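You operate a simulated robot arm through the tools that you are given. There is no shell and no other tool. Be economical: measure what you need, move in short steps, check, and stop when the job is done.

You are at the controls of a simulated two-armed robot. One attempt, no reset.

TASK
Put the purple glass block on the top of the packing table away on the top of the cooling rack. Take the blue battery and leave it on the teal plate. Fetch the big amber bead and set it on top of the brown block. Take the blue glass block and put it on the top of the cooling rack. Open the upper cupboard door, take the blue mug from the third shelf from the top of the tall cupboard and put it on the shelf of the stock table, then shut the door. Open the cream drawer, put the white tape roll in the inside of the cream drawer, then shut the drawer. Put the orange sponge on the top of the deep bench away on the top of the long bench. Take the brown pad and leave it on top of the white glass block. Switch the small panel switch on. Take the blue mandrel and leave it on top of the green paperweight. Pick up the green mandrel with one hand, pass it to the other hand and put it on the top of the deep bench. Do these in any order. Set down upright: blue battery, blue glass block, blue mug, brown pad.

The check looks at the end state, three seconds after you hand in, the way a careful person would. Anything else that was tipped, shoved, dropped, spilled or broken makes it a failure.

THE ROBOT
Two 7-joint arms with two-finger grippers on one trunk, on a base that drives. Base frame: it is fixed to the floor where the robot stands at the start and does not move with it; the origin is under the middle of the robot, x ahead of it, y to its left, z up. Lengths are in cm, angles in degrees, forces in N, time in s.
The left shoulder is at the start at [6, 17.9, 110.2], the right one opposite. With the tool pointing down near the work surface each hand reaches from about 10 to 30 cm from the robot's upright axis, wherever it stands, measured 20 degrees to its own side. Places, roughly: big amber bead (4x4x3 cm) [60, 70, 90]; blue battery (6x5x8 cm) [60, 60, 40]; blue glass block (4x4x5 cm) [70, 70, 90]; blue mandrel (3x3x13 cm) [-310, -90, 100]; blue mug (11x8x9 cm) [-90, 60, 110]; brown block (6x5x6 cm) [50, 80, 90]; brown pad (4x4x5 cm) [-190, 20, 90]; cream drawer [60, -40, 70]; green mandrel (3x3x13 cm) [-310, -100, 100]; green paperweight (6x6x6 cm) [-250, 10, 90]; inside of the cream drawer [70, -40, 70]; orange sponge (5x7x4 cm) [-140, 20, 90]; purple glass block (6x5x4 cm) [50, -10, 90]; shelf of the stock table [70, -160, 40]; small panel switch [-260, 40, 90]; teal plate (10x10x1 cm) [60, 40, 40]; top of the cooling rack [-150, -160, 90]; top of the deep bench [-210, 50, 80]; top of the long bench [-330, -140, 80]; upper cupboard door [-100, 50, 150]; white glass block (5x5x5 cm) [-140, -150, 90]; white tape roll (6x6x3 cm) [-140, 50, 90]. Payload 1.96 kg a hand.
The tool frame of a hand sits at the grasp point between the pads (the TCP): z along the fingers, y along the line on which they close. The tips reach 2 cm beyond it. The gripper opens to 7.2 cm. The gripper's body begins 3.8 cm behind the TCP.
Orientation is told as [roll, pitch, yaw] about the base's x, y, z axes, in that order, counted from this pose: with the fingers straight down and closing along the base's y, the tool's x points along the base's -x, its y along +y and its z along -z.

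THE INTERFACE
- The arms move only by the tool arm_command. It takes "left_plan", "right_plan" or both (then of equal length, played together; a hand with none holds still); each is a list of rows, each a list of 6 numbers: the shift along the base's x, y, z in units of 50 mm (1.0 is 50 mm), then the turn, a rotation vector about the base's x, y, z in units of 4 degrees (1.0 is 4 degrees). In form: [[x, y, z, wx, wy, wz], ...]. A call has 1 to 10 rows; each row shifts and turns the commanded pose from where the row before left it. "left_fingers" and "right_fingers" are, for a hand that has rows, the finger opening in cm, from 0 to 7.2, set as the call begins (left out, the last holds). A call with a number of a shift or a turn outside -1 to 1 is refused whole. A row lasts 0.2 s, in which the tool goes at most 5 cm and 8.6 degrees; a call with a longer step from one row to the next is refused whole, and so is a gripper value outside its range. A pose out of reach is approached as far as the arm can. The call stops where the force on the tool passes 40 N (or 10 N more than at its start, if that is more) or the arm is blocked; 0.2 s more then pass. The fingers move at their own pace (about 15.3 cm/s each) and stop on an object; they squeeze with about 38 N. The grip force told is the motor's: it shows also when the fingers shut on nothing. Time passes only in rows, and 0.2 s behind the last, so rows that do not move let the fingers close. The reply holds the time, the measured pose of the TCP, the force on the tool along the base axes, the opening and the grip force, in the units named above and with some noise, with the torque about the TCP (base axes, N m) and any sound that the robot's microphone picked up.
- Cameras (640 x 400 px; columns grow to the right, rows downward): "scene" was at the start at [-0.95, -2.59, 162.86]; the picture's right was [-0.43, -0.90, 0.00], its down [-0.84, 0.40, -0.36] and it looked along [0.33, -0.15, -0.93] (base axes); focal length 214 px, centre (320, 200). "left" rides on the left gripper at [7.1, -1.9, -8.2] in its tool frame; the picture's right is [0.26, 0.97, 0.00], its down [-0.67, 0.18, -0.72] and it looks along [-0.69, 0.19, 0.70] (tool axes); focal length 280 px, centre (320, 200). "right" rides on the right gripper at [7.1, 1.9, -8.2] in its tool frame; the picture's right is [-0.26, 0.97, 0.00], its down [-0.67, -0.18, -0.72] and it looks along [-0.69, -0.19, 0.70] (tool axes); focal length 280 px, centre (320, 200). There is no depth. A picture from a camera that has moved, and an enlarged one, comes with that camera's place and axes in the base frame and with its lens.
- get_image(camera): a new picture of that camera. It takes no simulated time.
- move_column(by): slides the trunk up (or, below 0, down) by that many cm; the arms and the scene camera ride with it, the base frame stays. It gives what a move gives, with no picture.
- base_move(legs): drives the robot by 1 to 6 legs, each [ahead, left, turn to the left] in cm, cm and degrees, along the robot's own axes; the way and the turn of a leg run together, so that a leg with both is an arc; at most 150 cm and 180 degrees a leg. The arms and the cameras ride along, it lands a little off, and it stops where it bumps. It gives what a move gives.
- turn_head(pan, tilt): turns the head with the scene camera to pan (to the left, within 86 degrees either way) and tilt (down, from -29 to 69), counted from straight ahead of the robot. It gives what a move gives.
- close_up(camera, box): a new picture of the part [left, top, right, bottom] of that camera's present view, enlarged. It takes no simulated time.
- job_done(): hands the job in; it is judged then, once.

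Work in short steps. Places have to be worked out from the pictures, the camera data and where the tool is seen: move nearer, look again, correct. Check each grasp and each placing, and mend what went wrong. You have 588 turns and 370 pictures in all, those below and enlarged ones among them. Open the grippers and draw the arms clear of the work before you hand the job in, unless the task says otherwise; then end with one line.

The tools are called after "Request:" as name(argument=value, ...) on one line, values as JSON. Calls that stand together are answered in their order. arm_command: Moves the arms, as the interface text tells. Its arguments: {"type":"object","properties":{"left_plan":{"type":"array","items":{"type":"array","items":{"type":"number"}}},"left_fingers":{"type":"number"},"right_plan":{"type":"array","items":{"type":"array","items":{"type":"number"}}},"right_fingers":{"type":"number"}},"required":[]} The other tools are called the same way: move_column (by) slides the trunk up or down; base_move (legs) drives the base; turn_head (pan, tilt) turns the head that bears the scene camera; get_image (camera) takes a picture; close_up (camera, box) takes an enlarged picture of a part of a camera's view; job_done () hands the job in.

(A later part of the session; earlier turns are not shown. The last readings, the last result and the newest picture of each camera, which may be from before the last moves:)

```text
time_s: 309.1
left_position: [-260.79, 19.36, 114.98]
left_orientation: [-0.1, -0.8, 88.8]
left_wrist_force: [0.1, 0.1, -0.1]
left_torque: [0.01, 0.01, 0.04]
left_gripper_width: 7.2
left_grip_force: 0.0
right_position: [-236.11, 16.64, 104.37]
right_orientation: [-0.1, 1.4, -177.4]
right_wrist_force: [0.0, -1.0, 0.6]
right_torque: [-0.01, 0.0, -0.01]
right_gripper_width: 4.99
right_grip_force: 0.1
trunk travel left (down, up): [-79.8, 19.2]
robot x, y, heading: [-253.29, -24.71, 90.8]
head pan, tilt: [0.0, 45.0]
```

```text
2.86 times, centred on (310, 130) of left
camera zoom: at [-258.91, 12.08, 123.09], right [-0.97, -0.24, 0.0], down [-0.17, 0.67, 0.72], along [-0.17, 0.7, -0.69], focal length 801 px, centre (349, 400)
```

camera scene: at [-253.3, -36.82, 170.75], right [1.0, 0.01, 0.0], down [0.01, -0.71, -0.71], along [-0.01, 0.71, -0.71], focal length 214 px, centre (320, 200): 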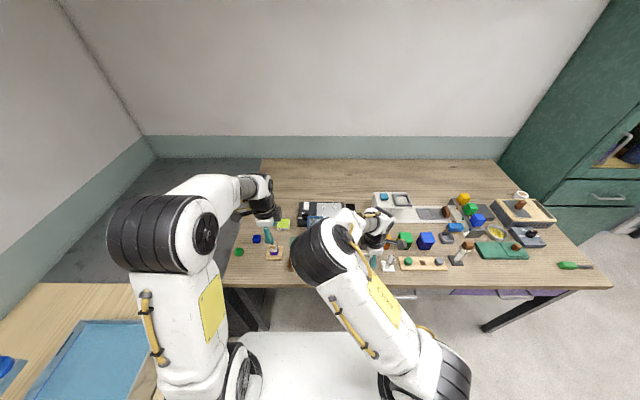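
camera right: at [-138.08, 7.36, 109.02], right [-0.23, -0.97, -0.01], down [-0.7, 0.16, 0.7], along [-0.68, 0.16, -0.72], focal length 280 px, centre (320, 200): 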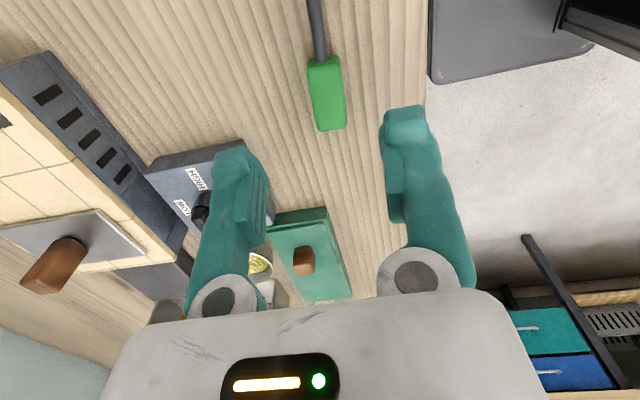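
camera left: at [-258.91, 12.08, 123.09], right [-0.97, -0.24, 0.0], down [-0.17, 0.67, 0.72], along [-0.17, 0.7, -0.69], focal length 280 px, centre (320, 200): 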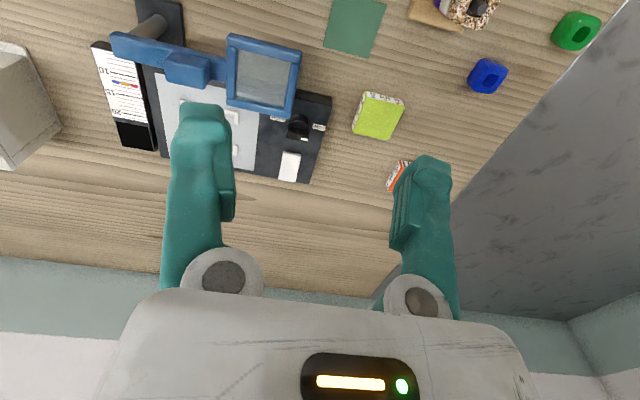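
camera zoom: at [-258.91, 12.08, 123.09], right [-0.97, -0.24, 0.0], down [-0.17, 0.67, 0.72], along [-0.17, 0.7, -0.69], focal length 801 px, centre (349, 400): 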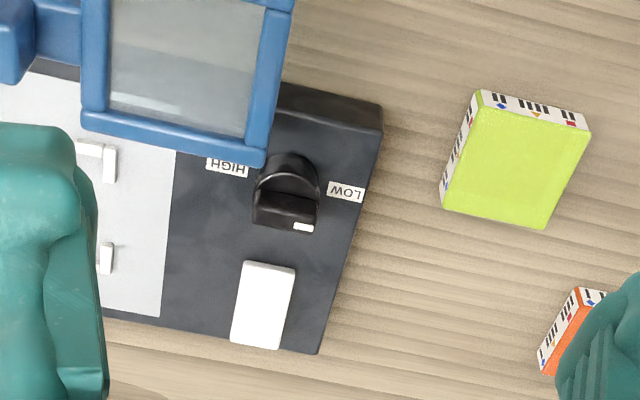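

The white rocker at ≈[-261,41.4] is the panel switch; a blue lamp head sits in front at z≈94. I'll turn the hand so its camera sits to the side, then look from above.

Request:
arm_command(left_plan=[[0, 0, 0, 0, 0, -1], [0, 0, 0, 0, 0, -1], [0, 0, 0, 0, 0, -1], [0, 0, 0, 0, 0, -1], [0, 0, 0, 0, 0, -1], [0, 0, 0, 0, 0, -1], [0, 0, 0, 0, 0, -1], [0, 0, 0, 0, 0, -1], [0, 0, 0, 0, 0, -1], [0, 0, 0, 0, 0, -1]])

Request:
arm_command(left_plan=[[0, 0, 0, 0, 0, -1], [0, 0, 0, 0, 0, -1], [0, 0, 0, 0, 0, -1], [0, 0, 0, 0, 0, -1], [0, 0, 0, 0, 0, -1], [0, 0, 0, 0, 0, -1], [0, 0, 0, 0, 0, -1], [0, 0, 0, 0, 0, -1], [0, 0, 0, 0, 0, -1], [0, 0, 0, 0, 0, -1]])

Request:
arm_command(left_plan=[[0, 0.5, 0, 1, 0, -1], [0, 0.5, 0, 1, 0, -1], [0, 0.5, 0, 1, 0, 0], [0, 0.5, 0, 1, 0, 0], [0, 0.4, 0, 1, 0, 0], [0, 0.4, 0, 1, 0, 0], [0, 0.4, 0, 1, 0, 0], [0, 0, 0, 1, 0, 0]], left_fingers=0)

Request:
get_image(camera="left")

```text
time_s: 311.3
left_position: [-260.77, 19.44, 114.96]
left_orientation: [0.0, -0.7, 48.6]
left_wrist_force: [-0.2, 0.2, -0.4]
left_torque: [0.0, 0.0, 0.02]
left_gripper_width: 7.19
left_grip_force: 0.1
right_position: [-236.12, 16.86, 104.4]
right_orientation: [-0.1, 1.4, -177.5]
right_wrist_force: [0.0, 0.8, 1.0]
right_torque: [0.04, -0.02, 0.02]
right_gripper_width: 5.02
right_grip_force: 0.1
trunk travel left (down, up): [-79.8, 19.2]
robot x, y, heading: [-253.11, -24.49, 90.6]
head pan, tilt: [0.0, 45.0]
```

```text
time_s: 313.5
left_position: [-260.78, 19.45, 115.06]
left_orientation: [-0.1, -0.8, 8.7]
left_wrist_force: [0.6, 0.1, 0.3]
left_torque: [-0.03, 0.04, -0.01]
left_gripper_width: 7.23
left_grip_force: 0.0
right_position: [-236.07, 16.78, 104.39]
right_orientation: [0.0, 1.4, -177.5]
right_wrist_force: [0.5, 1.4, 0.2]
right_torque: [0.02, 0.02, -0.02]
right_gripper_width: 5.02
right_grip_force: 0.0
trunk travel left (down, up): [-79.8, 19.2]
robot x, y, heading: [-253.17, -25.18, 90.6]
head pan, tilt: [0.0, 45.0]
```

```text
time_s: 315.3
left_position: [-260.74, 35.21, 114.98]
left_orientation: [32.1, -1.6, 0.0]
left_wrist_force: [-0.5, -0.4, -0.3]
left_torque: [-0.02, -0.02, 0.01]
left_gripper_width: 0.0
left_grip_force: 29.9
right_position: [-236.26, 16.73, 104.46]
right_orientation: [-0.1, 1.3, -177.5]
right_wrist_force: [-0.3, 0.3, 0.0]
right_torque: [0.01, 0.02, 0.02]
right_gripper_width: 5.03
right_grip_force: 0.0
trunk travel left (down, up): [-79.8, 19.2]
robot x, y, heading: [-253.6, -24.86, 90.5]
head pan, tilt: [0.0, 45.0]
```

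```text
173 pictures are left
camera left: at [-267.96, 29.26, 120.75], right [-0.28, 0.82, 0.5], down [0.65, -0.22, 0.72], along [0.7, 0.53, -0.47], focal length 280 px, centre (320, 200)
```

left: 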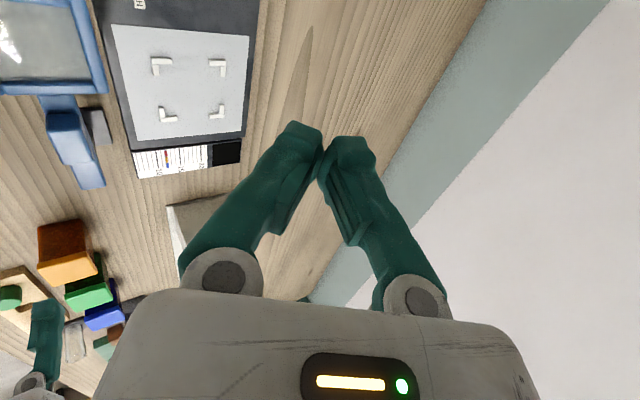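

Request:
arm_command(left_plan=[[-0.8, 0, -0.4, 0, 0, 0], [-0.8, 0, -0.4, 0, 0, 0], [-0.6, 0, -0.4, 0, 0, 0]])

Request:
get_image(camera="left")

Request:
close_up(camera="left", box=[140, 20, 300, 120])

```text
time_s: 316.1
left_position: [-271.73, 35.34, 109.21]
left_orientation: [32.0, -1.5, 0.0]
left_wrist_force: [-0.9, 0.2, -0.3]
left_torque: [0.0, -0.02, -0.01]
left_gripper_width: 0.0
left_grip_force: 29.9
right_position: [-236.27, 16.73, 104.33]
right_orientation: [-0.1, 1.5, -177.5]
right_wrist_force: [-0.1, -0.1, -0.6]
right_torque: [-0.04, -0.04, 0.01]
right_gripper_width: 5.02
right_grip_force: 0.1
trunk travel left (down, up): [-79.8, 19.2]
robot x, y, heading: [-253.5, -24.95, 90.3]
head pan, tilt: [0.0, 45.0]
```

```text
172 pictures are left
camera left: at [-279.02, 29.27, 114.94], right [-0.28, 0.82, 0.5], down [0.65, -0.22, 0.72], along [0.7, 0.53, -0.47], focal length 280 px, centre (320, 200)
```

left: 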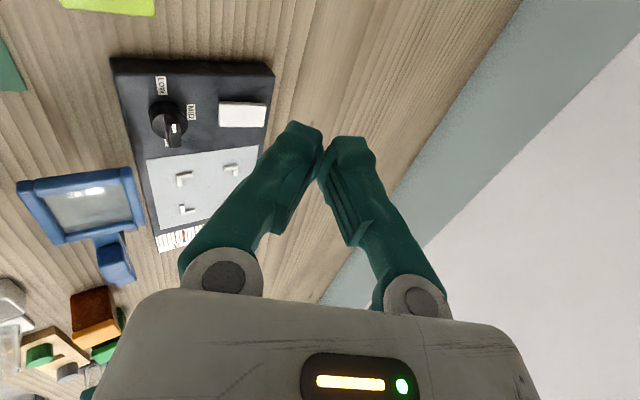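

```text
4.00 times, centred on (220, 70) of left
camera zoom: at [-279.02, 29.27, 114.94], right [-0.28, 0.82, 0.5], down [0.65, -0.22, 0.72], along [0.7, 0.53, -0.47], focal length 1122 px, centre (720, 720)
```

zoom: 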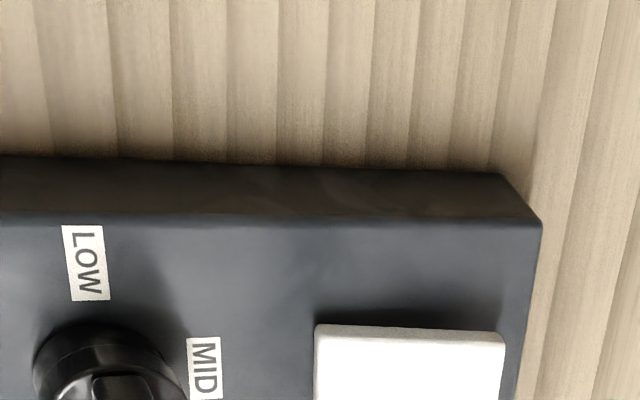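

Request:
close_up(camera="left", box=[130, 60, 290, 160])

```text
4.00 times, centred on (210, 110) of left
camera zoom: at [-279.02, 29.27, 114.94], right [-0.28, 0.82, 0.5], down [0.65, -0.22, 0.72], along [0.7, 0.53, -0.47], focal length 1122 px, centre (760, 560)
```

zoom: 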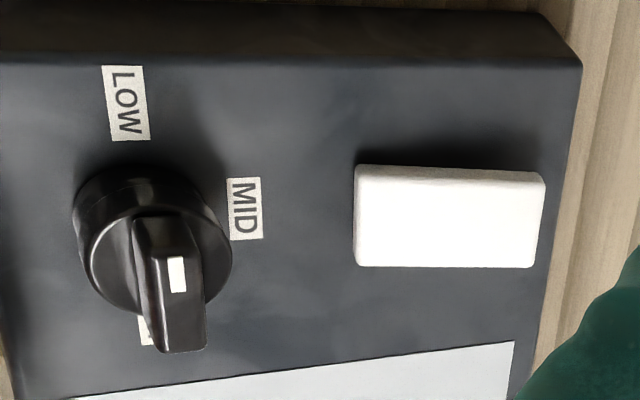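

Request:
arm_command(left_plan=[[0, 0.4, -0.7, 0, 0, 0], [0, 0.3, -0.7, 0, 0, 0], [0, 0.2, -0.7, 0, 0, 0]])

Request:
get_image(camera="left")

```text
time_s: 316.9
left_position: [-271.66, 39.88, 98.5]
left_orientation: [31.9, -1.5, 0.0]
left_wrist_force: [-0.5, -0.2, 0.0]
left_torque: [0.03, -0.01, 0.01]
left_gripper_width: 0.0
left_grip_force: 29.7
right_position: [-236.14, 16.7, 104.35]
right_orientation: [-0.1, 1.4, -177.5]
right_wrist_force: [-0.5, -0.1, -0.4]
right_torque: [0.04, 0.0, 0.0]
right_gripper_width: 5.01
right_grip_force: 0.1
trunk travel left (down, up): [-79.8, 19.2]
robot x, y, heading: [-253.08, -24.73, 90.7]
head pan, tilt: [0.0, 45.0]
```

```text
169 pictures are left
camera left: at [-278.8, 33.92, 104.39], right [-0.28, 0.82, 0.5], down [0.66, -0.22, 0.72], along [0.7, 0.53, -0.48], focal length 280 px, centre (320, 200)
```

left: 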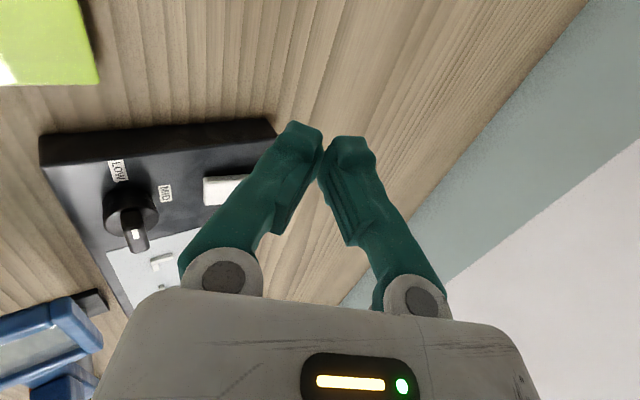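

Request:
close_up(camera="left", box=[90, 120, 270, 260])

```text
2.86 times, centred on (180, 190) of left
camera zoom: at [-278.8, 33.92, 104.39], right [-0.28, 0.82, 0.5], down [0.66, -0.22, 0.72], along [0.7, 0.53, -0.48], focal length 801 px, centre (720, 229)
```

zoom: 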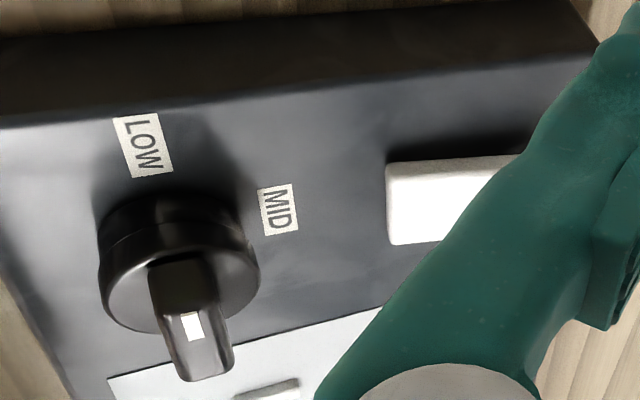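

Request:
arm_command(left_plan=[[-0.4, 0.5, -0.3, 0, 0, 0], [0, 0.3, 0, 0, 0, 0]])

Request:
close_up(camera="left", box=[60, 100, 290, 250])

```text
time_s: 317.5
left_position: [-273.55, 43.82, 96.86]
left_orientation: [31.9, -1.4, 0.0]
left_wrist_force: [-0.3, 0.3, 0.4]
left_torque: [0.0, 0.02, 0.03]
left_gripper_width: 0.01
left_grip_force: 29.6
right_position: [-236.18, 16.73, 104.3]
right_orientation: [-0.1, 1.4, -177.5]
right_wrist_force: [0.6, -0.4, 0.5]
right_torque: [0.0, 0.01, 0.0]
right_gripper_width: 5.01
right_grip_force: 0.0
trunk travel left (down, up): [-79.8, 19.2]
robot x, y, heading: [-253.38, -24.79, 90.4]
head pan, tilt: [0.0, 45.0]
```

```text
2.67 times, centred on (175, 175) of left
camera zoom: at [-280.75, 37.88, 102.75], right [-0.28, 0.82, 0.5], down [0.66, -0.22, 0.72], along [0.7, 0.53, -0.48], focal length 748 px, centre (707, 267)
```

zoom: 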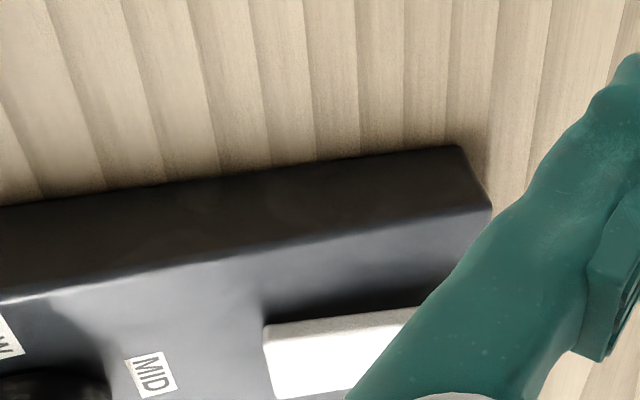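

The paddle's far end (+y) is raised ≈8°, so press there: [-261,43.5]. Move over it with closed fingers.

Request:
arm_command(left_plan=[[0, 0, 0.5, 0, 0, 0], [0.8, -0.1, 0.2, 0, 0, 0], [0.9, -0.1, 0, 0, 0, 0], [0.8, -0.08, 0, 0, 0, 0], [0, 0, 0, 0, 0, 0]])

Request:
get_image(camera="scene")

Request:
close_up(camera="scene", box=[270, 180, 370, 250])

```text
time_s: 318.7
left_position: [-261.33, 42.47, 100.51]
left_orientation: [31.9, -1.6, 0.1]
left_wrist_force: [-0.5, 0.2, -1.0]
left_torque: [0.01, -0.02, -0.03]
left_gripper_width: 0.0
left_grip_force: 29.7
right_position: [-236.2, 16.74, 104.28]
right_orientation: [-0.2, 1.4, -177.5]
right_wrist_force: [-0.5, -0.2, 0.7]
right_torque: [-0.02, -0.02, 0.01]
right_gripper_width: 5.01
right_grip_force: 0.0
trunk travel left (down, up): [-79.8, 19.2]
robot x, y, heading: [-253.22, -25.28, 90.5]
head pan, tilt: [0.0, 45.0]
```

```text
166 pictures are left
camera scene: at [-253.45, -23.05, 170.74], right [1.0, 0.01, 0.0], down [0.01, -0.71, -0.71], along [-0.01, 0.71, -0.71], focal length 214 px, centre (320, 200)
```

scene: 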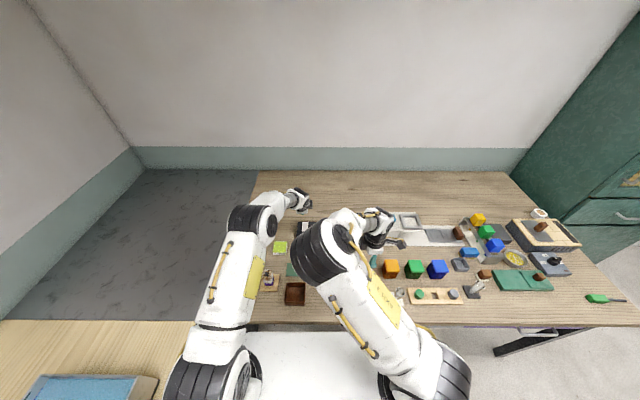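

```text
5.71 times, centred on (320, 215) of scene
camera zoom: at [-253.45, -23.05, 170.74], right [1.0, 0.01, 0.0], down [0.01, -0.71, -0.71], along [-0.01, 0.71, -0.71], focal length 1226 px, centre (320, 114)
```

zoom: 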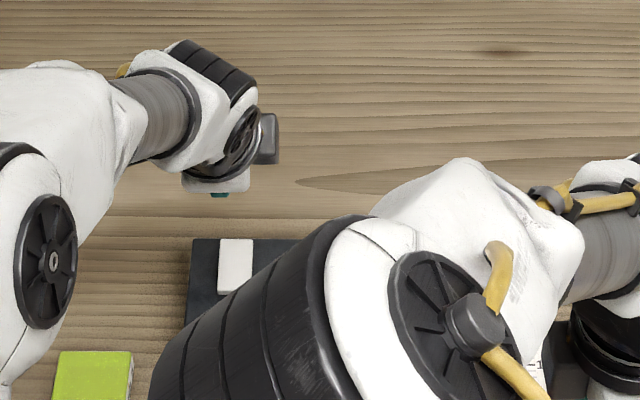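

Request:
arm_command(left_plan=[[0, 0, -0.8, 0, 0, 0], [0, 0, -0.6, 0, 0, 0], [0, 0, 0, 0, 0, 0]])

Request:
arm_command(left_plan=[[0, 0, -0.1, 0, 0, 0], [0, 0, -0.1, 0, 0, 0], [0, 0, -0.1, 0, 0, 0], [0, 0, -0.1, 0, 0, 0], [0, 0, -0.1, 0, 0, 0], [0, 0, 0, 0, 0, 0]])

```text
time_s: 319.5
left_position: [-261.3, 42.31, 93.32]
left_orientation: [31.9, -1.5, -0.1]
left_wrist_force: [-0.4, -0.3, -0.7]
left_torque: [-0.01, 0.01, -0.03]
left_gripper_width: 0.01
left_grip_force: 29.8
right_position: [-236.17, 16.82, 104.36]
right_orientation: [-0.1, 1.5, -177.5]
right_wrist_force: [-0.2, 1.1, 0.7]
right_torque: [-0.03, 0.01, -0.01]
right_gripper_width: 4.97
right_grip_force: 0.1
trunk travel left (down, up): [-79.8, 19.2]
robot x, y, heading: [-253.53, -24.97, 90.5]
head pan, tilt: [0.0, 45.0]
```

```text
time_s: 320.9
left_position: [-261.25, 42.38, 91.26]
left_orientation: [32.2, -1.5, 0.0]
left_wrist_force: [-0.5, 2.4, 7.7]
left_torque: [0.03, 0.06, 0.02]
left_gripper_width: 0.0
left_grip_force: 29.2
right_position: [-236.19, 16.75, 104.36]
right_orientation: [-0.1, 1.4, -177.5]
right_wrist_force: [0.2, 0.8, 0.6]
right_torque: [0.02, 0.0, 0.0]
right_gripper_width: 5.01
right_grip_force: 0.0
trunk travel left (down, up): [-79.8, 19.2]
robot x, y, heading: [-253.61, -25.11, 90.7]
head pan, tilt: [0.0, 45.0]
```

Request:
arm_command(left_plan=[[0, 0, -0.06, 0, 0, 0], [0, 0, -0.06, 0, 0, 0], [0, 0, -0.06, 0, 0, 0], [0, 0, 0, 0, 0, 0]])

```text
time_s: 321.6
left_position: [-261.15, 42.74, 91.07]
left_orientation: [32.9, -1.5, -0.1]
left_wrist_force: [-0.4, -6.5, 20.0]
left_torque: [-0.19, 0.14, 0.03]
left_gripper_width: 0.0
left_grip_force: 29.5
right_position: [-236.17, 16.51, 104.39]
right_orientation: [-0.2, 1.3, -177.4]
right_wrist_force: [0.4, -0.3, -1.3]
right_torque: [-0.03, 0.0, 0.0]
right_gripper_width: 5.0
right_grip_force: 0.0
trunk travel left (down, up): [-79.8, 19.2]
robot x, y, heading: [-253.23, -25.11, 90.5]
head pan, tilt: [0.0, 45.0]
stopped in row 3 (left hand): the force on the tool passed its limit at 43 N (the readings are from after the stop); the commanded pose is now the measured one
```

Hard contact, no sound reported. Lift and inspect the paddle.

Request:
arm_command(left_plan=[[0, 0, 0.5, 0, 0, 0], [-0.3, 0, 0.5, 0, 0, 0], [-0.8, 0, 0, 0, 0, 0], [-0.8, 0.2, -0.3, 0, 0, 0], [-0.5, 0.2, -0.3, 0, 0, 0]])

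Request:
get_image(camera="left")

Request:
close_up(camera="left", box=[90, 80, 290, 220])

```text
time_s: 322.8
left_position: [-273.36, 44.8, 92.8]
left_orientation: [32.3, -1.6, -0.1]
left_wrist_force: [-0.5, 0.0, -0.8]
left_torque: [-0.01, 0.0, 0.02]
left_gripper_width: 0.05
left_grip_force: 29.4
right_position: [-236.2, 16.75, 104.34]
right_orientation: [0.0, 1.4, -177.4]
right_wrist_force: [0.0, -0.6, -0.4]
right_torque: [-0.02, -0.01, 0.03]
right_gripper_width: 5.0
right_grip_force: 0.1
trunk travel left (down, up): [-79.8, 19.2]
robot x, y, heading: [-253.43, -25.23, 90.5]
head pan, tilt: [0.0, 45.0]
```

```text
164 pictures are left
camera left: at [-280.55, 38.69, 98.53], right [-0.28, 0.81, 0.51], down [0.65, -0.23, 0.72], along [0.7, 0.53, -0.47], focal length 280 px, centre (320, 200)
```

left: 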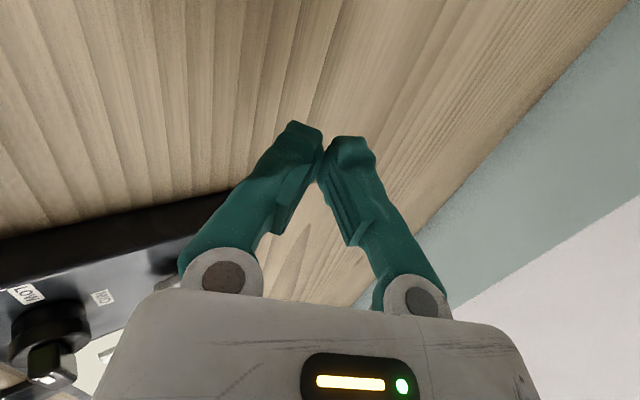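

```text
2.86 times, centred on (190, 150) of left
camera zoom: at [-280.55, 38.69, 98.53], right [-0.28, 0.81, 0.51], down [0.65, -0.23, 0.72], along [0.7, 0.53, -0.47], focal length 801 px, centre (691, 343)
```

zoom: 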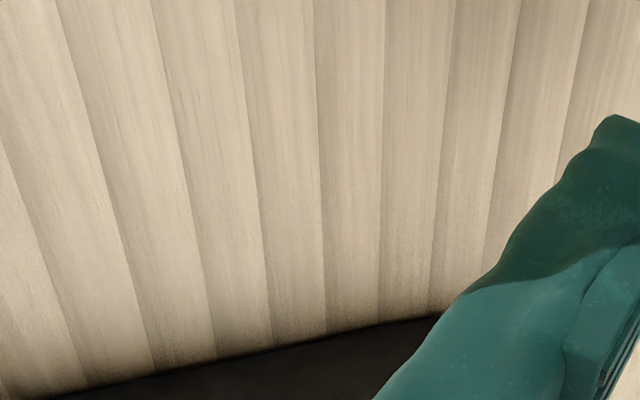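

Request:
arm_command(left_plan=[[0.1, -0.6, 0.7, 0, 0, 0], [0.2, -0.6, 0.9, 0, 0, 0], [0, -0.6, 0.9, 0, 0, 0], [0, 0, 0.8, 0, 0, 0]])

Request:
close_up(camera="left", box=[130, 60, 290, 160])

```text
refused: row 2 steps farther than a row can; nothing moved
```

```text
4.00 times, centred on (210, 110) of left
camera zoom: at [-280.55, 38.69, 98.53], right [-0.28, 0.81, 0.51], down [0.65, -0.23, 0.72], along [0.7, 0.53, -0.47], focal length 1122 px, centre (760, 560)
```

zoom: 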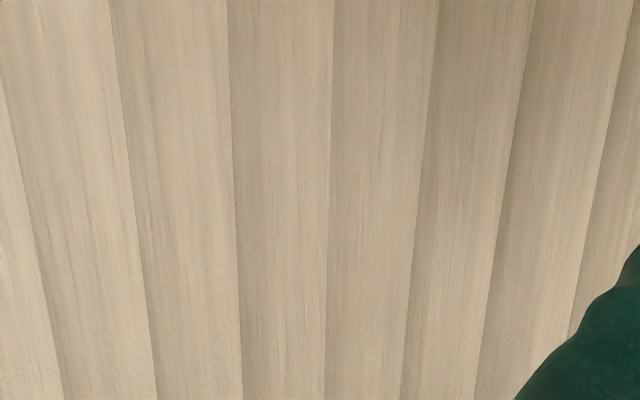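

Request:
arm_command(left_plan=[[0.1, -0.6, 0.6, 0, 0, 0], [0.2, -0.5, 0.8, 0, 0, 0], [0, -0.6, 0.7, 0, 0, 0], [0, -0.2, 0.9, 0, 0, 0], [0, 0, 0.3, 0, 0, 0]])

Request:
close_up(camera="left", box=[130, 60, 290, 160])

```text
time_s: 324.0
left_position: [-271.98, 35.22, 109.52]
left_orientation: [32.5, -1.6, -0.1]
left_wrist_force: [-0.2, 0.0, -0.1]
left_torque: [0.01, 0.01, -0.03]
left_gripper_width: 0.01
left_grip_force: 29.1
right_position: [-236.18, 16.87, 104.23]
right_orientation: [-0.2, 1.4, -177.5]
right_wrist_force: [0.2, -0.1, 0.5]
right_torque: [0.01, 0.0, 0.0]
right_gripper_width: 4.99
right_grip_force: 0.1
trunk travel left (down, up): [-79.8, 19.2]
robot x, y, heading: [-253.71, -24.88, 90.5]
head pan, tilt: [0.0, 45.0]
```

```text
4.00 times, centred on (210, 110) of left
camera zoom: at [-279.09, 29.22, 115.24], right [-0.28, 0.81, 0.51], down [0.65, -0.23, 0.72], along [0.7, 0.53, -0.47], focal length 1122 px, centre (760, 560)
```

zoom: 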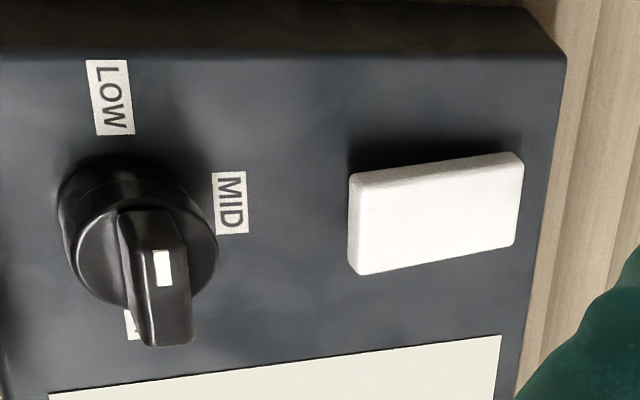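

The rocker flipped (near end up, panel lit): switch is on. Restore the left hand and go for the brown pad.

Request:
arm_command(left_plan=[[0, -0.4, 0.3, -1, 0, 0], [0, -0.4, 0.3, -1, 0, 0], [0, -0.5, 0.2, -1, 0, 0], [0, -0.5, 0.2, -1, 0, 0], [0, -0.5, 0, -1, 0, 0], [0, -0.5, 0, -1, 0, 0], [0, -0.5, 0, -1, 0, 0], [0, -0.5, 0, -1, 0, 0]], left_fingers=7.2, right_plan=[[0, -0.2, 0.2, 0, 0, 0], [0, -0.2, 0.2, 0, 0, 0], [0.3, -0.2, 0, 0, 0, 0], [0.3, -0.2, 0, 0, 0, 0], [0.3, 0, 0, 0, 0, 0], [0, 0, 0, 0, 0, 0], [0, 0, 0, 0, 0, 0], [0, 0, 0, 0, 0, 0]], right_fingers=7.2)

Request:
base_move(legs=[[-6, 0, 0], [0, -52, 0]])

Request:
get_image(camera="right")

Request:
get_image(camera="scene")

```text
time_s: 325.8
left_position: [-271.82, 16.29, 114.4]
left_orientation: [0.6, -1.4, 0.7]
left_wrist_force: [0.9, 0.0, -0.2]
left_torque: [0.03, -0.01, 0.0]
left_gripper_width: 7.21
left_grip_force: 0.0
right_position: [-231.64, 12.7, 106.37]
right_orientation: [-0.2, 1.3, -177.5]
right_wrist_force: [-0.3, -0.2, 0.9]
right_torque: [-0.01, 0.02, 0.0]
right_gripper_width: 7.21
right_grip_force: 0.1
trunk travel left (down, up): [-79.8, 19.2]
robot x, y, heading: [-253.26, -25.38, 90.6]
head pan, tilt: [0.0, 45.0]
```

```text
time_s: 329.4
left_position: [-219.09, 10.94, 114.3]
left_orientation: [0.5, -1.4, 1.2]
left_wrist_force: [0.5, -0.1, -0.5]
left_torque: [0.0, 0.01, -0.01]
left_gripper_width: 7.2
left_grip_force: 0.1
right_position: [-178.88, 7.61, 106.48]
right_orientation: [-0.1, 1.4, -177.1]
right_wrist_force: [0.2, -0.2, 1.1]
right_torque: [0.0, -0.02, 0.04]
right_gripper_width: 7.19
right_grip_force: 0.0
trunk travel left (down, up): [-79.8, 19.2]
robot x, y, heading: [-200.41, -29.92, 91.0]
head pan, tilt: [0.0, 45.0]
```

```text
160 pictures are left
camera right: at [-171.78, 5.94, 114.77], right [-0.21, -0.98, -0.01], down [-0.7, 0.15, 0.7], along [-0.68, 0.15, -0.72], focal length 280 px, centre (320, 200)
```

right: 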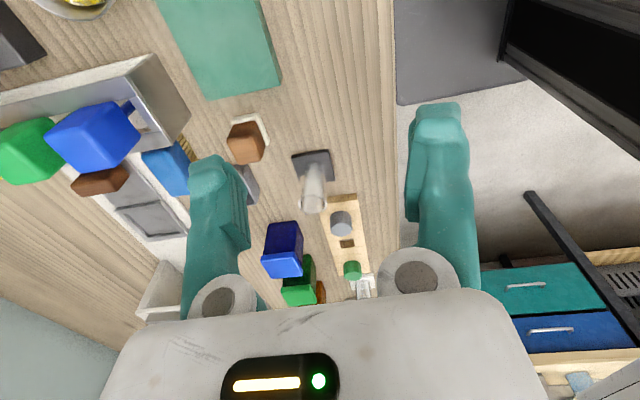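

```text
159 pictures are left
camera scene: at [-200.32, -28.37, 170.74], right [1.0, 0.02, 0.0], down [0.01, -0.71, -0.71], along [-0.01, 0.71, -0.71], focal length 214 px, centre (320, 200)
```

scene: 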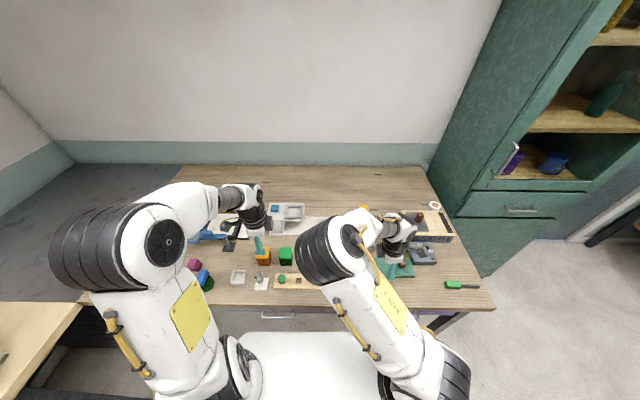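

Request:
close_up(camera="right", box=[190, 90, 310, 190])

```text
4.00 times, centred on (250, 140) of right
camera zoom: at [-171.78, 5.94, 114.77], right [-0.21, -0.98, -0.01], down [-0.7, 0.15, 0.7], along [-0.68, 0.15, -0.72], focal length 1122 px, centre (600, 440)
```

zoom: 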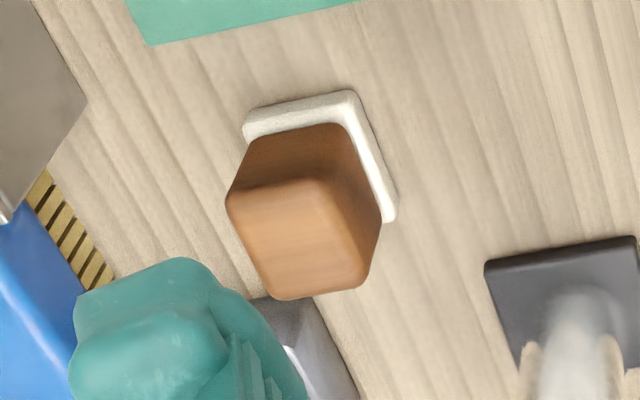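

Brown pad top centre ≈[-187.1,17.8], axis-aligned. Move ahead a little and position above it.

Request:
base_move(legs=[[5, 0, -0.5]])

Request:
arm_command(right_plan=[[-0.5, 0.3, 0, 0, 0, -0.4], [-0.5, 0.4, -0.3, 0, 0, -0.3], [-0.6, 0.4, -0.5, 0, 0, 0], [0, 0, -0.6, 0, 0, 0], [0, 0, 0, 0, 0, 0]], right_fingers=6)

Request:
get_image(camera="right")

```text
time_s: 330.4
left_position: [-218.73, 15.81, 114.48]
left_orientation: [0.7, -1.3, 0.9]
left_wrist_force: [-0.6, -0.5, 0.0]
left_torque: [0.04, -0.01, 0.04]
left_gripper_width: 7.19
left_grip_force: 0.0
right_position: [-178.56, 12.0, 106.59]
right_orientation: [-0.4, 1.4, -177.5]
right_wrist_force: [0.4, -0.5, -0.1]
right_torque: [0.01, 0.0, 0.01]
right_gripper_width: 7.21
right_grip_force: 0.1
trunk travel left (down, up): [-79.8, 19.2]
robot x, y, heading: [-200.0, -25.28, 90.6]
head pan, tilt: [0.0, 45.0]
```

```text
time_s: 331.6
left_position: [-218.73, 16.12, 114.37]
left_orientation: [0.5, -1.5, 0.8]
left_wrist_force: [-1.0, 0.3, 0.2]
left_torque: [-0.03, -0.03, -0.02]
left_gripper_width: 7.21
left_grip_force: 0.1
right_position: [-186.64, 17.69, 99.4]
right_orientation: [-0.1, 1.4, 179.8]
right_wrist_force: [-1.2, 0.0, 0.6]
right_torque: [-0.01, 0.02, 0.0]
right_gripper_width: 5.99
right_grip_force: 0.1
trunk travel left (down, up): [-79.8, 19.2]
robot x, y, heading: [-200.13, -25.4, 90.5]
head pan, tilt: [0.0, 45.0]
```

```text
157 pictures are left
camera right: at [-179.72, 15.68, 107.72], right [-0.27, -0.96, -0.01], down [-0.69, 0.19, 0.7], along [-0.67, 0.19, -0.72], focal length 280 px, centre (320, 200)
```

right: 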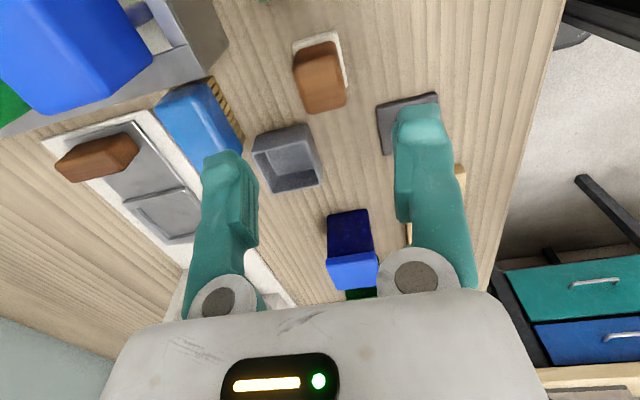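

Request:
arm_command(right_plan=[[-0.12, 0.02, -0.8, 0, 0, 0], [0, 0, -0.8, 0, 0, 0], [0, 0, -0.7, 0, 0, 0], [0, 0, -0.1, 0, 0, 0], [0, 0, 0, 0, 0, 0]])

Request:
get_image(camera="right")

```text
time_s: 332.8
left_position: [-218.73, 16.07, 114.35]
left_orientation: [0.4, -1.4, 0.9]
left_wrist_force: [0.2, 0.7, -0.4]
left_torque: [0.01, -0.01, 0.01]
left_gripper_width: 7.19
left_grip_force: 0.1
right_position: [-187.13, 17.85, 87.64]
right_orientation: [-0.1, 1.4, 179.6]
right_wrist_force: [0.1, 0.1, -0.5]
right_torque: [0.03, -0.02, -0.01]
right_gripper_width: 5.98
right_grip_force: 0.0
trunk travel left (down, up): [-79.8, 19.2]
robot x, y, heading: [-200.28, -25.54, 90.7]
head pan, tilt: [0.0, 45.0]
```

```text
156 pictures are left
camera right: at [-180.13, 15.82, 95.91], right [-0.27, -0.96, -0.01], down [-0.69, 0.19, 0.7], along [-0.67, 0.19, -0.72], focal length 280 px, centre (320, 200)
```

right: 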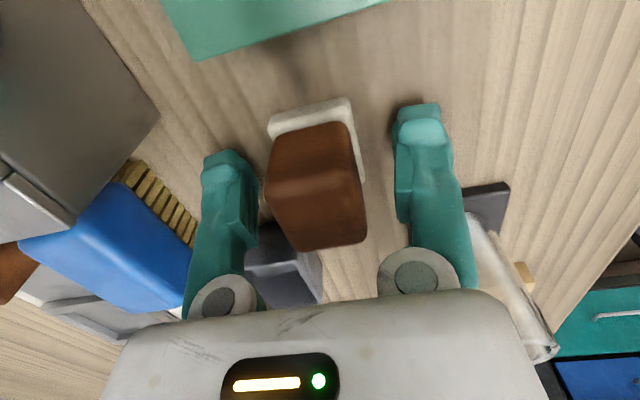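

Request:
arm_command(right_plan=[[0, 0, 0, 0, 0, 0], [0, 0, 0, 0, 0, 0], [0, 0, 0, 0, 0, 0]], right_fingers=2)

Request:
arm_command(right_plan=[[0, 0, 0.3, 0, 0, 0], [0, 0, 0.8, 0, 0, 0], [0, 0, 0.8, 0, 0, 0], [0, 0, 0.8, 0, 0, 0], [0, 0, 0.8, 0, 0, 0]])

Request:
get_image(camera="right")

```text
time_s: 333.6
left_position: [-218.86, 15.96, 114.52]
left_orientation: [0.6, -1.4, 0.8]
left_wrist_force: [0.0, 0.4, -0.3]
left_torque: [0.04, 0.02, -0.01]
left_gripper_width: 7.18
left_grip_force: 0.1
right_position: [-187.14, 17.88, 87.89]
right_orientation: [-0.4, 1.5, 179.7]
right_wrist_force: [1.7, 5.6, 31.8]
right_torque: [-0.02, 0.08, 0.02]
right_gripper_width: 2.87
right_grip_force: 37.9
trunk travel left (down, up): [-79.8, 19.2]
robot x, y, heading: [-200.35, -25.59, 90.3]
head pan, tilt: [0.0, 45.0]
```

```text
time_s: 334.8
left_position: [-218.84, 15.93, 114.41]
left_orientation: [0.7, -1.4, 0.9]
left_wrist_force: [0.4, -0.4, 0.2]
left_torque: [0.0, -0.01, 0.01]
left_gripper_width: 7.21
left_grip_force: 0.1
right_position: [-187.3, 17.64, 104.95]
right_orientation: [-0.1, 1.4, 179.8]
right_wrist_force: [-0.4, -0.6, -0.9]
right_torque: [0.04, 0.03, 0.0]
right_gripper_width: 2.82
right_grip_force: 37.8
trunk travel left (down, up): [-79.8, 19.2]
robot x, y, heading: [-200.08, -25.4, 90.5]
head pan, tilt: [0.0, 45.0]
```

```text
155 pictures are left
camera right: at [-180.35, 15.58, 113.33], right [-0.27, -0.96, -0.01], down [-0.69, 0.19, 0.7], along [-0.67, 0.19, -0.72], focal length 280 px, centre (320, 200)
```

right: 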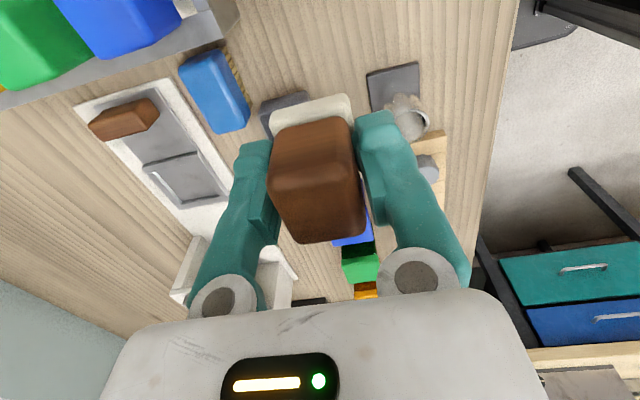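

Pad held. Retract the right hand and drive around to the bench's right end, beside the cupboard, for the tape.

Request:
arm_command(right_plan=[[0.6, -0.5, 0.3, 0, 0, 0], [0.6, -0.5, 0.2, 0, 0, 0], [0.6, -0.5, 0, 0, 0, 0], [0, -0.3, 0, 0, 0, 0]], left_plan=[[0, -0.3, 0, 0, 0, 0], [0, -0.3, 0, 0, 0, 0], [0, -0.3, 0, 0, 0, 0], [0, 0, 0, 0, 0, 0]])

Request:
base_move(legs=[[-28, 0, 0], [0, -94, 0], [35, 0, 0]])

Request:
turn_head(pan=20, tilt=30)

Request:
get_image(camera="scene")

```text
time_s: 335.8
left_position: [-218.84, 11.54, 114.43]
left_orientation: [0.7, -1.4, 0.7]
left_wrist_force: [0.3, -0.7, -0.1]
left_torque: [0.02, 0.02, 0.0]
left_gripper_width: 7.2
left_grip_force: 0.1
right_position: [-178.15, 8.89, 107.54]
right_orientation: [-0.1, 1.4, 179.6]
right_wrist_force: [0.6, 0.5, -0.5]
right_torque: [0.01, 0.01, 0.01]
right_gripper_width: 2.87
right_grip_force: 38.6
trunk travel left (down, up): [-79.8, 19.2]
robot x, y, heading: [-200.12, -25.5, 90.8]
head pan, tilt: [0.0, 45.0]
```

```text
time_s: 344.2
left_position: [-120.33, 19.4, 114.44]
left_orientation: [0.5, -1.4, 0.2]
left_wrist_force: [1.2, -0.3, 0.0]
left_torque: [0.0, -0.02, 0.03]
left_gripper_width: 7.19
left_grip_force: 0.0
right_position: [-79.65, 16.13, 107.44]
right_orientation: [-0.1, 1.4, 179.0]
right_wrist_force: [0.8, -0.4, -1.3]
right_torque: [-0.03, -0.02, -0.01]
right_gripper_width: 2.85
right_grip_force: 37.7
trunk travel left (down, up): [-79.8, 19.2]
robot x, y, heading: [-102.03, -17.76, 89.7]
head pan, tilt: [0.0, 45.0]
```

```text
time_s: 345.1
left_position: [-120.26, 19.32, 114.38]
left_orientation: [0.5, -1.4, 0.2]
left_wrist_force: [-0.7, -1.0, -0.3]
left_torque: [-0.03, 0.0, -0.02]
left_gripper_width: 7.22
left_grip_force: 0.0
right_position: [-79.66, 16.11, 107.41]
right_orientation: [-0.1, 1.3, 179.0]
right_wrist_force: [-0.9, -1.0, -1.6]
right_torque: [0.02, -0.05, 0.02]
right_gripper_width: 2.85
right_grip_force: 38.2
trunk travel left (down, up): [-79.8, 19.2]
robot x, y, heading: [-102.57, -17.85, 90.2]
head pan, tilt: [20.0, 30.0]
```

```text
154 pictures are left
camera scene: at [-105.29, -15.43, 173.0], right [0.94, 0.34, 0.0], down [0.17, -0.47, -0.87], along [-0.29, 0.81, -0.5], focal length 214 px, centre (320, 200)
```

scene: 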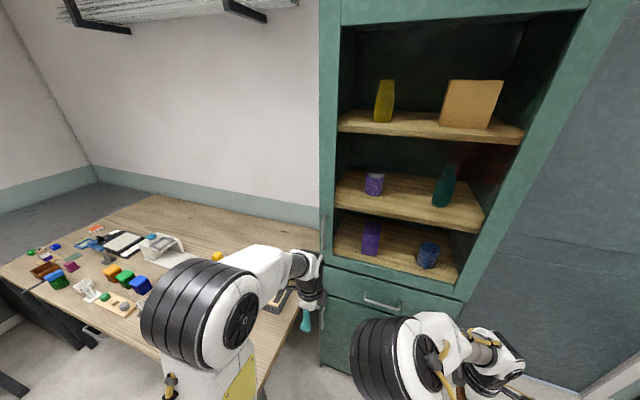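

Shift the left hand over the bench (−x) first, then drive ahead.

Request:
arm_command(left_plan=[[-0.9, 0, 0, 0, 0, 0], [-0.9, 0, 0, 0, 0, 0], [-0.9, 0, 0, 0, 0, 0], [-0.9, 0, 0, 0, 0, 0]])

Request:
base_move(legs=[[20, 0, 0]])

Request:
get_image(camera="left")

Request:
get_image(camera="scene")

```text
time_s: 346.1
left_position: [-138.29, 19.44, 114.16]
left_orientation: [0.5, -1.3, 0.1]
left_wrist_force: [0.2, -0.1, 0.4]
left_torque: [-0.01, -0.03, -0.05]
left_gripper_width: 7.19
left_grip_force: 0.0
right_position: [-79.77, 16.28, 107.53]
right_orientation: [-0.1, 1.5, 178.9]
right_wrist_force: [0.0, -0.3, -1.2]
right_torque: [-0.01, -0.07, 0.02]
right_gripper_width: 2.84
right_grip_force: 37.7
trunk travel left (down, up): [-79.8, 19.2]
robot x, y, heading: [-102.29, -17.62, 89.5]
head pan, tilt: [20.0, 30.0]
```

```text
time_s: 347.7
left_position: [-138.12, 39.06, 114.32]
left_orientation: [0.7, -1.3, 0.4]
left_wrist_force: [-0.4, 0.2, 0.1]
left_torque: [-0.02, -0.01, -0.03]
left_gripper_width: 7.19
left_grip_force: 0.0
right_position: [-79.86, 36.22, 107.58]
right_orientation: [-0.1, 1.4, 179.4]
right_wrist_force: [0.0, 0.0, -0.2]
right_torque: [-0.02, 0.02, 0.01]
right_gripper_width: 2.83
right_grip_force: 38.8
trunk travel left (down, up): [-79.8, 19.2]
robot x, y, heading: [-102.07, 2.07, 89.9]
head pan, tilt: [20.0, 30.0]
```

```text
153 pictures are left
camera left: at [-145.4, 36.97, 122.36], right [-0.27, 0.96, 0.0], down [0.66, 0.18, 0.73], along [0.71, 0.2, -0.68], focal length 280 px, centre (320, 200)
```

left: 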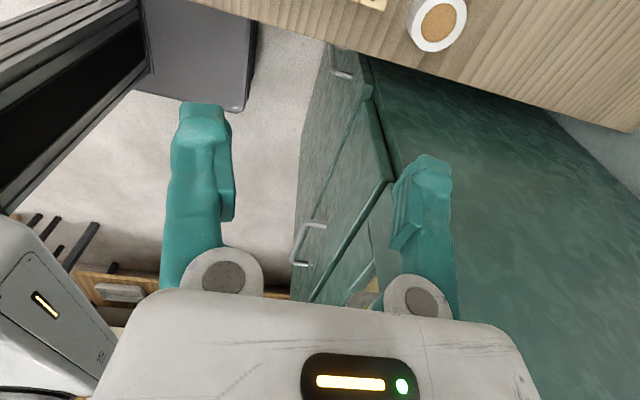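

```text
152 pictures are left
camera scene: at [-105.31, 4.34, 173.01], right [0.94, 0.34, 0.0], down [0.17, -0.47, -0.87], along [-0.3, 0.81, -0.5], focal length 214 px, centre (320, 200)
```

scene: 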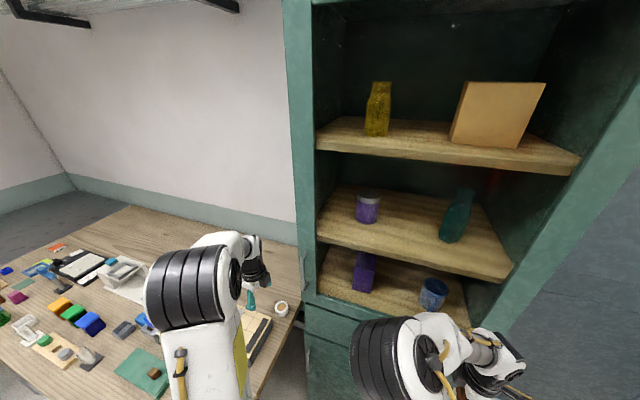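

Request:
arm_command(left_plan=[[-0.2, 0.5, 0, 0, 0, 0], [-0.2, 0.5, 0, 0, 0, 0], [-0.1, 0.3, 0, 0, 0, 0]])

Request:
get_image(camera="left")

Request:
close_up(camera="scene", box=[220, 250, 330, 340])

```text
time_s: 348.5
left_position: [-140.49, 44.86, 114.24]
left_orientation: [0.6, -1.4, 0.4]
left_wrist_force: [0.2, 0.4, 0.9]
left_torque: [0.0, -0.01, 0.03]
left_gripper_width: 7.18
left_grip_force: 0.1
left hand out of reach, approached as far as the arm can: row 3
right_position: [-79.7, 36.2, 107.48]
right_orientation: [-0.1, 1.4, 179.3]
right_wrist_force: [-0.1, -0.7, -0.8]
right_torque: [-0.02, -0.02, -0.01]
right_gripper_width: 2.84
right_grip_force: 38.2
trunk travel left (down, up): [-79.8, 19.2]
robot x, y, heading: [-102.23, 2.13, 90.1]
head pan, tilt: [20.0, 30.0]
```

```text
151 pictures are left
camera left: at [-147.58, 42.79, 122.31], right [-0.27, 0.96, 0.0], down [0.66, 0.18, 0.73], along [0.71, 0.2, -0.68], focal length 280 px, centre (320, 200)
```

left: 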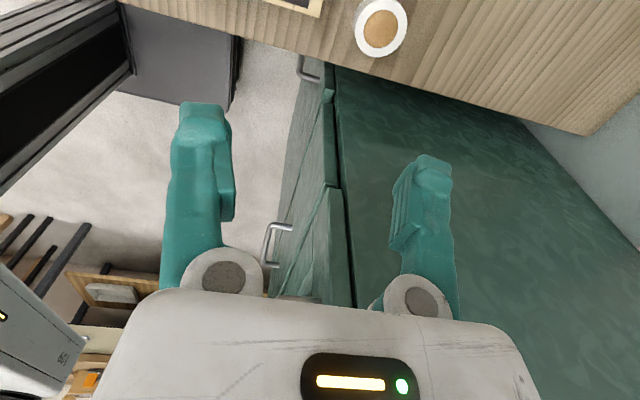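

```text
4.44 times, centred on (275, 295) of scene
camera zoom: at [-105.27, 4.42, 173.01], right [0.94, 0.34, 0.0], down [0.17, -0.47, -0.87], along [-0.3, 0.81, -0.5], focal length 953 px, centre (520, -222)
```

zoom: 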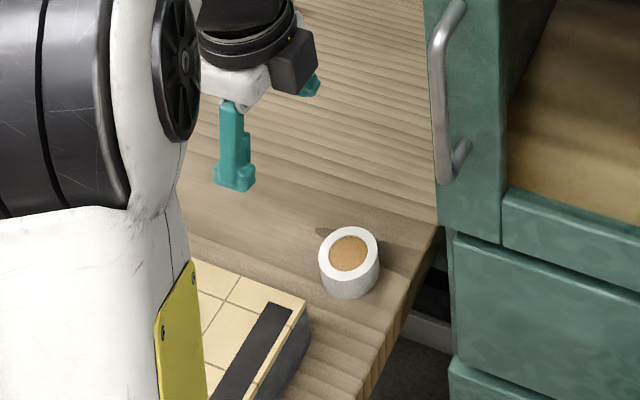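

Clear around the tape; grill ends at y≈44. Drive ahead 7 cm and align above the tape.

Request:
base_move(legs=[[7, 0, 0]])

Request:
arm_command(left_plan=[[0, 0, -0.8, 0, 0, 0], [0, 0, -0.8, 0, 0, 0], [0, 0, -0.5, 0, 0, 0], [0, 0, 0, 0, 0, 0]])

Request:
get_image(camera="left")

```text
time_s: 349.5
left_position: [-140.49, 51.62, 114.23]
left_orientation: [0.6, -1.5, 0.5]
left_wrist_force: [0.2, 0.2, -0.2]
left_torque: [0.02, -0.03, 0.01]
left_gripper_width: 7.21
left_grip_force: 0.1
right_position: [-79.8, 43.06, 107.58]
right_orientation: [-0.1, 1.4, 179.3]
right_wrist_force: [0.2, 0.1, -0.9]
right_torque: [0.03, -0.03, 0.04]
right_gripper_width: 2.85
right_grip_force: 37.8
trunk travel left (down, up): [-79.8, 19.2]
robot x, y, heading: [-101.88, 9.13, 90.1]
head pan, tilt: [20.0, 30.0]
```

```text
time_s: 350.5
left_position: [-140.19, 51.76, 103.94]
left_orientation: [0.6, -1.4, 0.6]
left_wrist_force: [0.8, -0.2, 0.3]
left_torque: [0.06, -0.02, -0.02]
left_gripper_width: 7.19
left_grip_force: 0.0
right_position: [-79.74, 43.07, 107.5]
right_orientation: [-0.1, 1.4, 179.2]
right_wrist_force: [-0.9, 0.2, -0.4]
right_torque: [-0.01, 0.01, -0.03]
right_gripper_width: 2.86
right_grip_force: 38.0
trunk travel left (down, up): [-79.8, 19.2]
robot x, y, heading: [-102.01, 9.14, 90.1]
head pan, tilt: [20.0, 30.0]
```

```text
149 pictures are left
camera left: at [-147.48, 49.54, 111.83], right [-0.27, 0.96, 0.0], down [0.66, 0.18, 0.73], along [0.7, 0.2, -0.68], focal length 280 px, centre (320, 200)
```

left: 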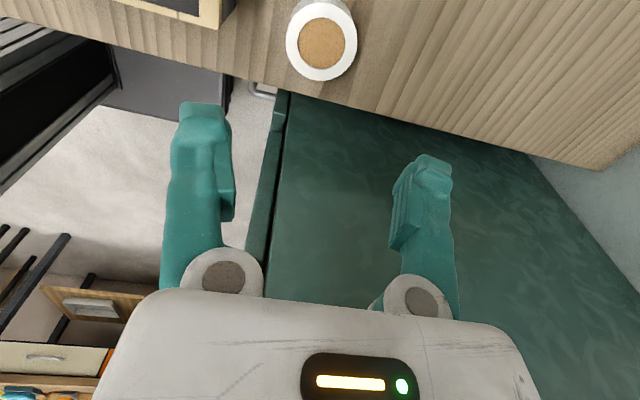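

Request:
arm_command(left_plan=[[0.02, 0.03, -0.9, 0, 0, 0], [0, 0, -0.9, 0, 0, 0], [0, 0, -0.9, 0, 0, 0], [0, 0, -0.6, 0, 0, 0], [0, 0, 0, 0, 0, 0]])

Request:
get_image(camera="left")

```text
time_s: 351.7
left_position: [-140.27, 51.74, 87.07]
left_orientation: [0.6, -1.3, 0.5]
left_wrist_force: [0.4, 0.7, 0.3]
left_torque: [0.0, 0.04, -0.04]
left_gripper_width: 7.23
left_grip_force: 0.0
right_position: [-79.74, 43.14, 107.38]
right_orientation: [-0.1, 1.4, 179.3]
right_wrist_force: [-0.5, 0.0, -0.7]
right_torque: [0.03, -0.01, 0.05]
right_gripper_width: 2.83
right_grip_force: 38.4
trunk travel left (down, up): [-79.8, 19.2]
robot x, y, heading: [-102.51, 9.06, 89.9]
head pan, tilt: [20.0, 30.0]
```

```text
148 pictures are left
camera left: at [-147.51, 49.69, 95.2], right [-0.27, 0.96, 0.0], down [0.66, 0.18, 0.73], along [0.7, 0.2, -0.68], focal length 280 px, centre (320, 200)
```

left: 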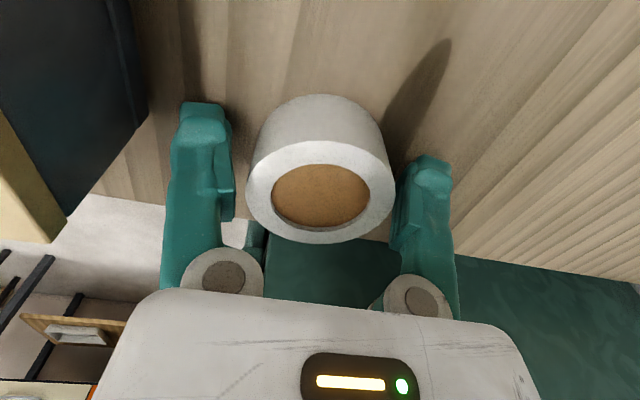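

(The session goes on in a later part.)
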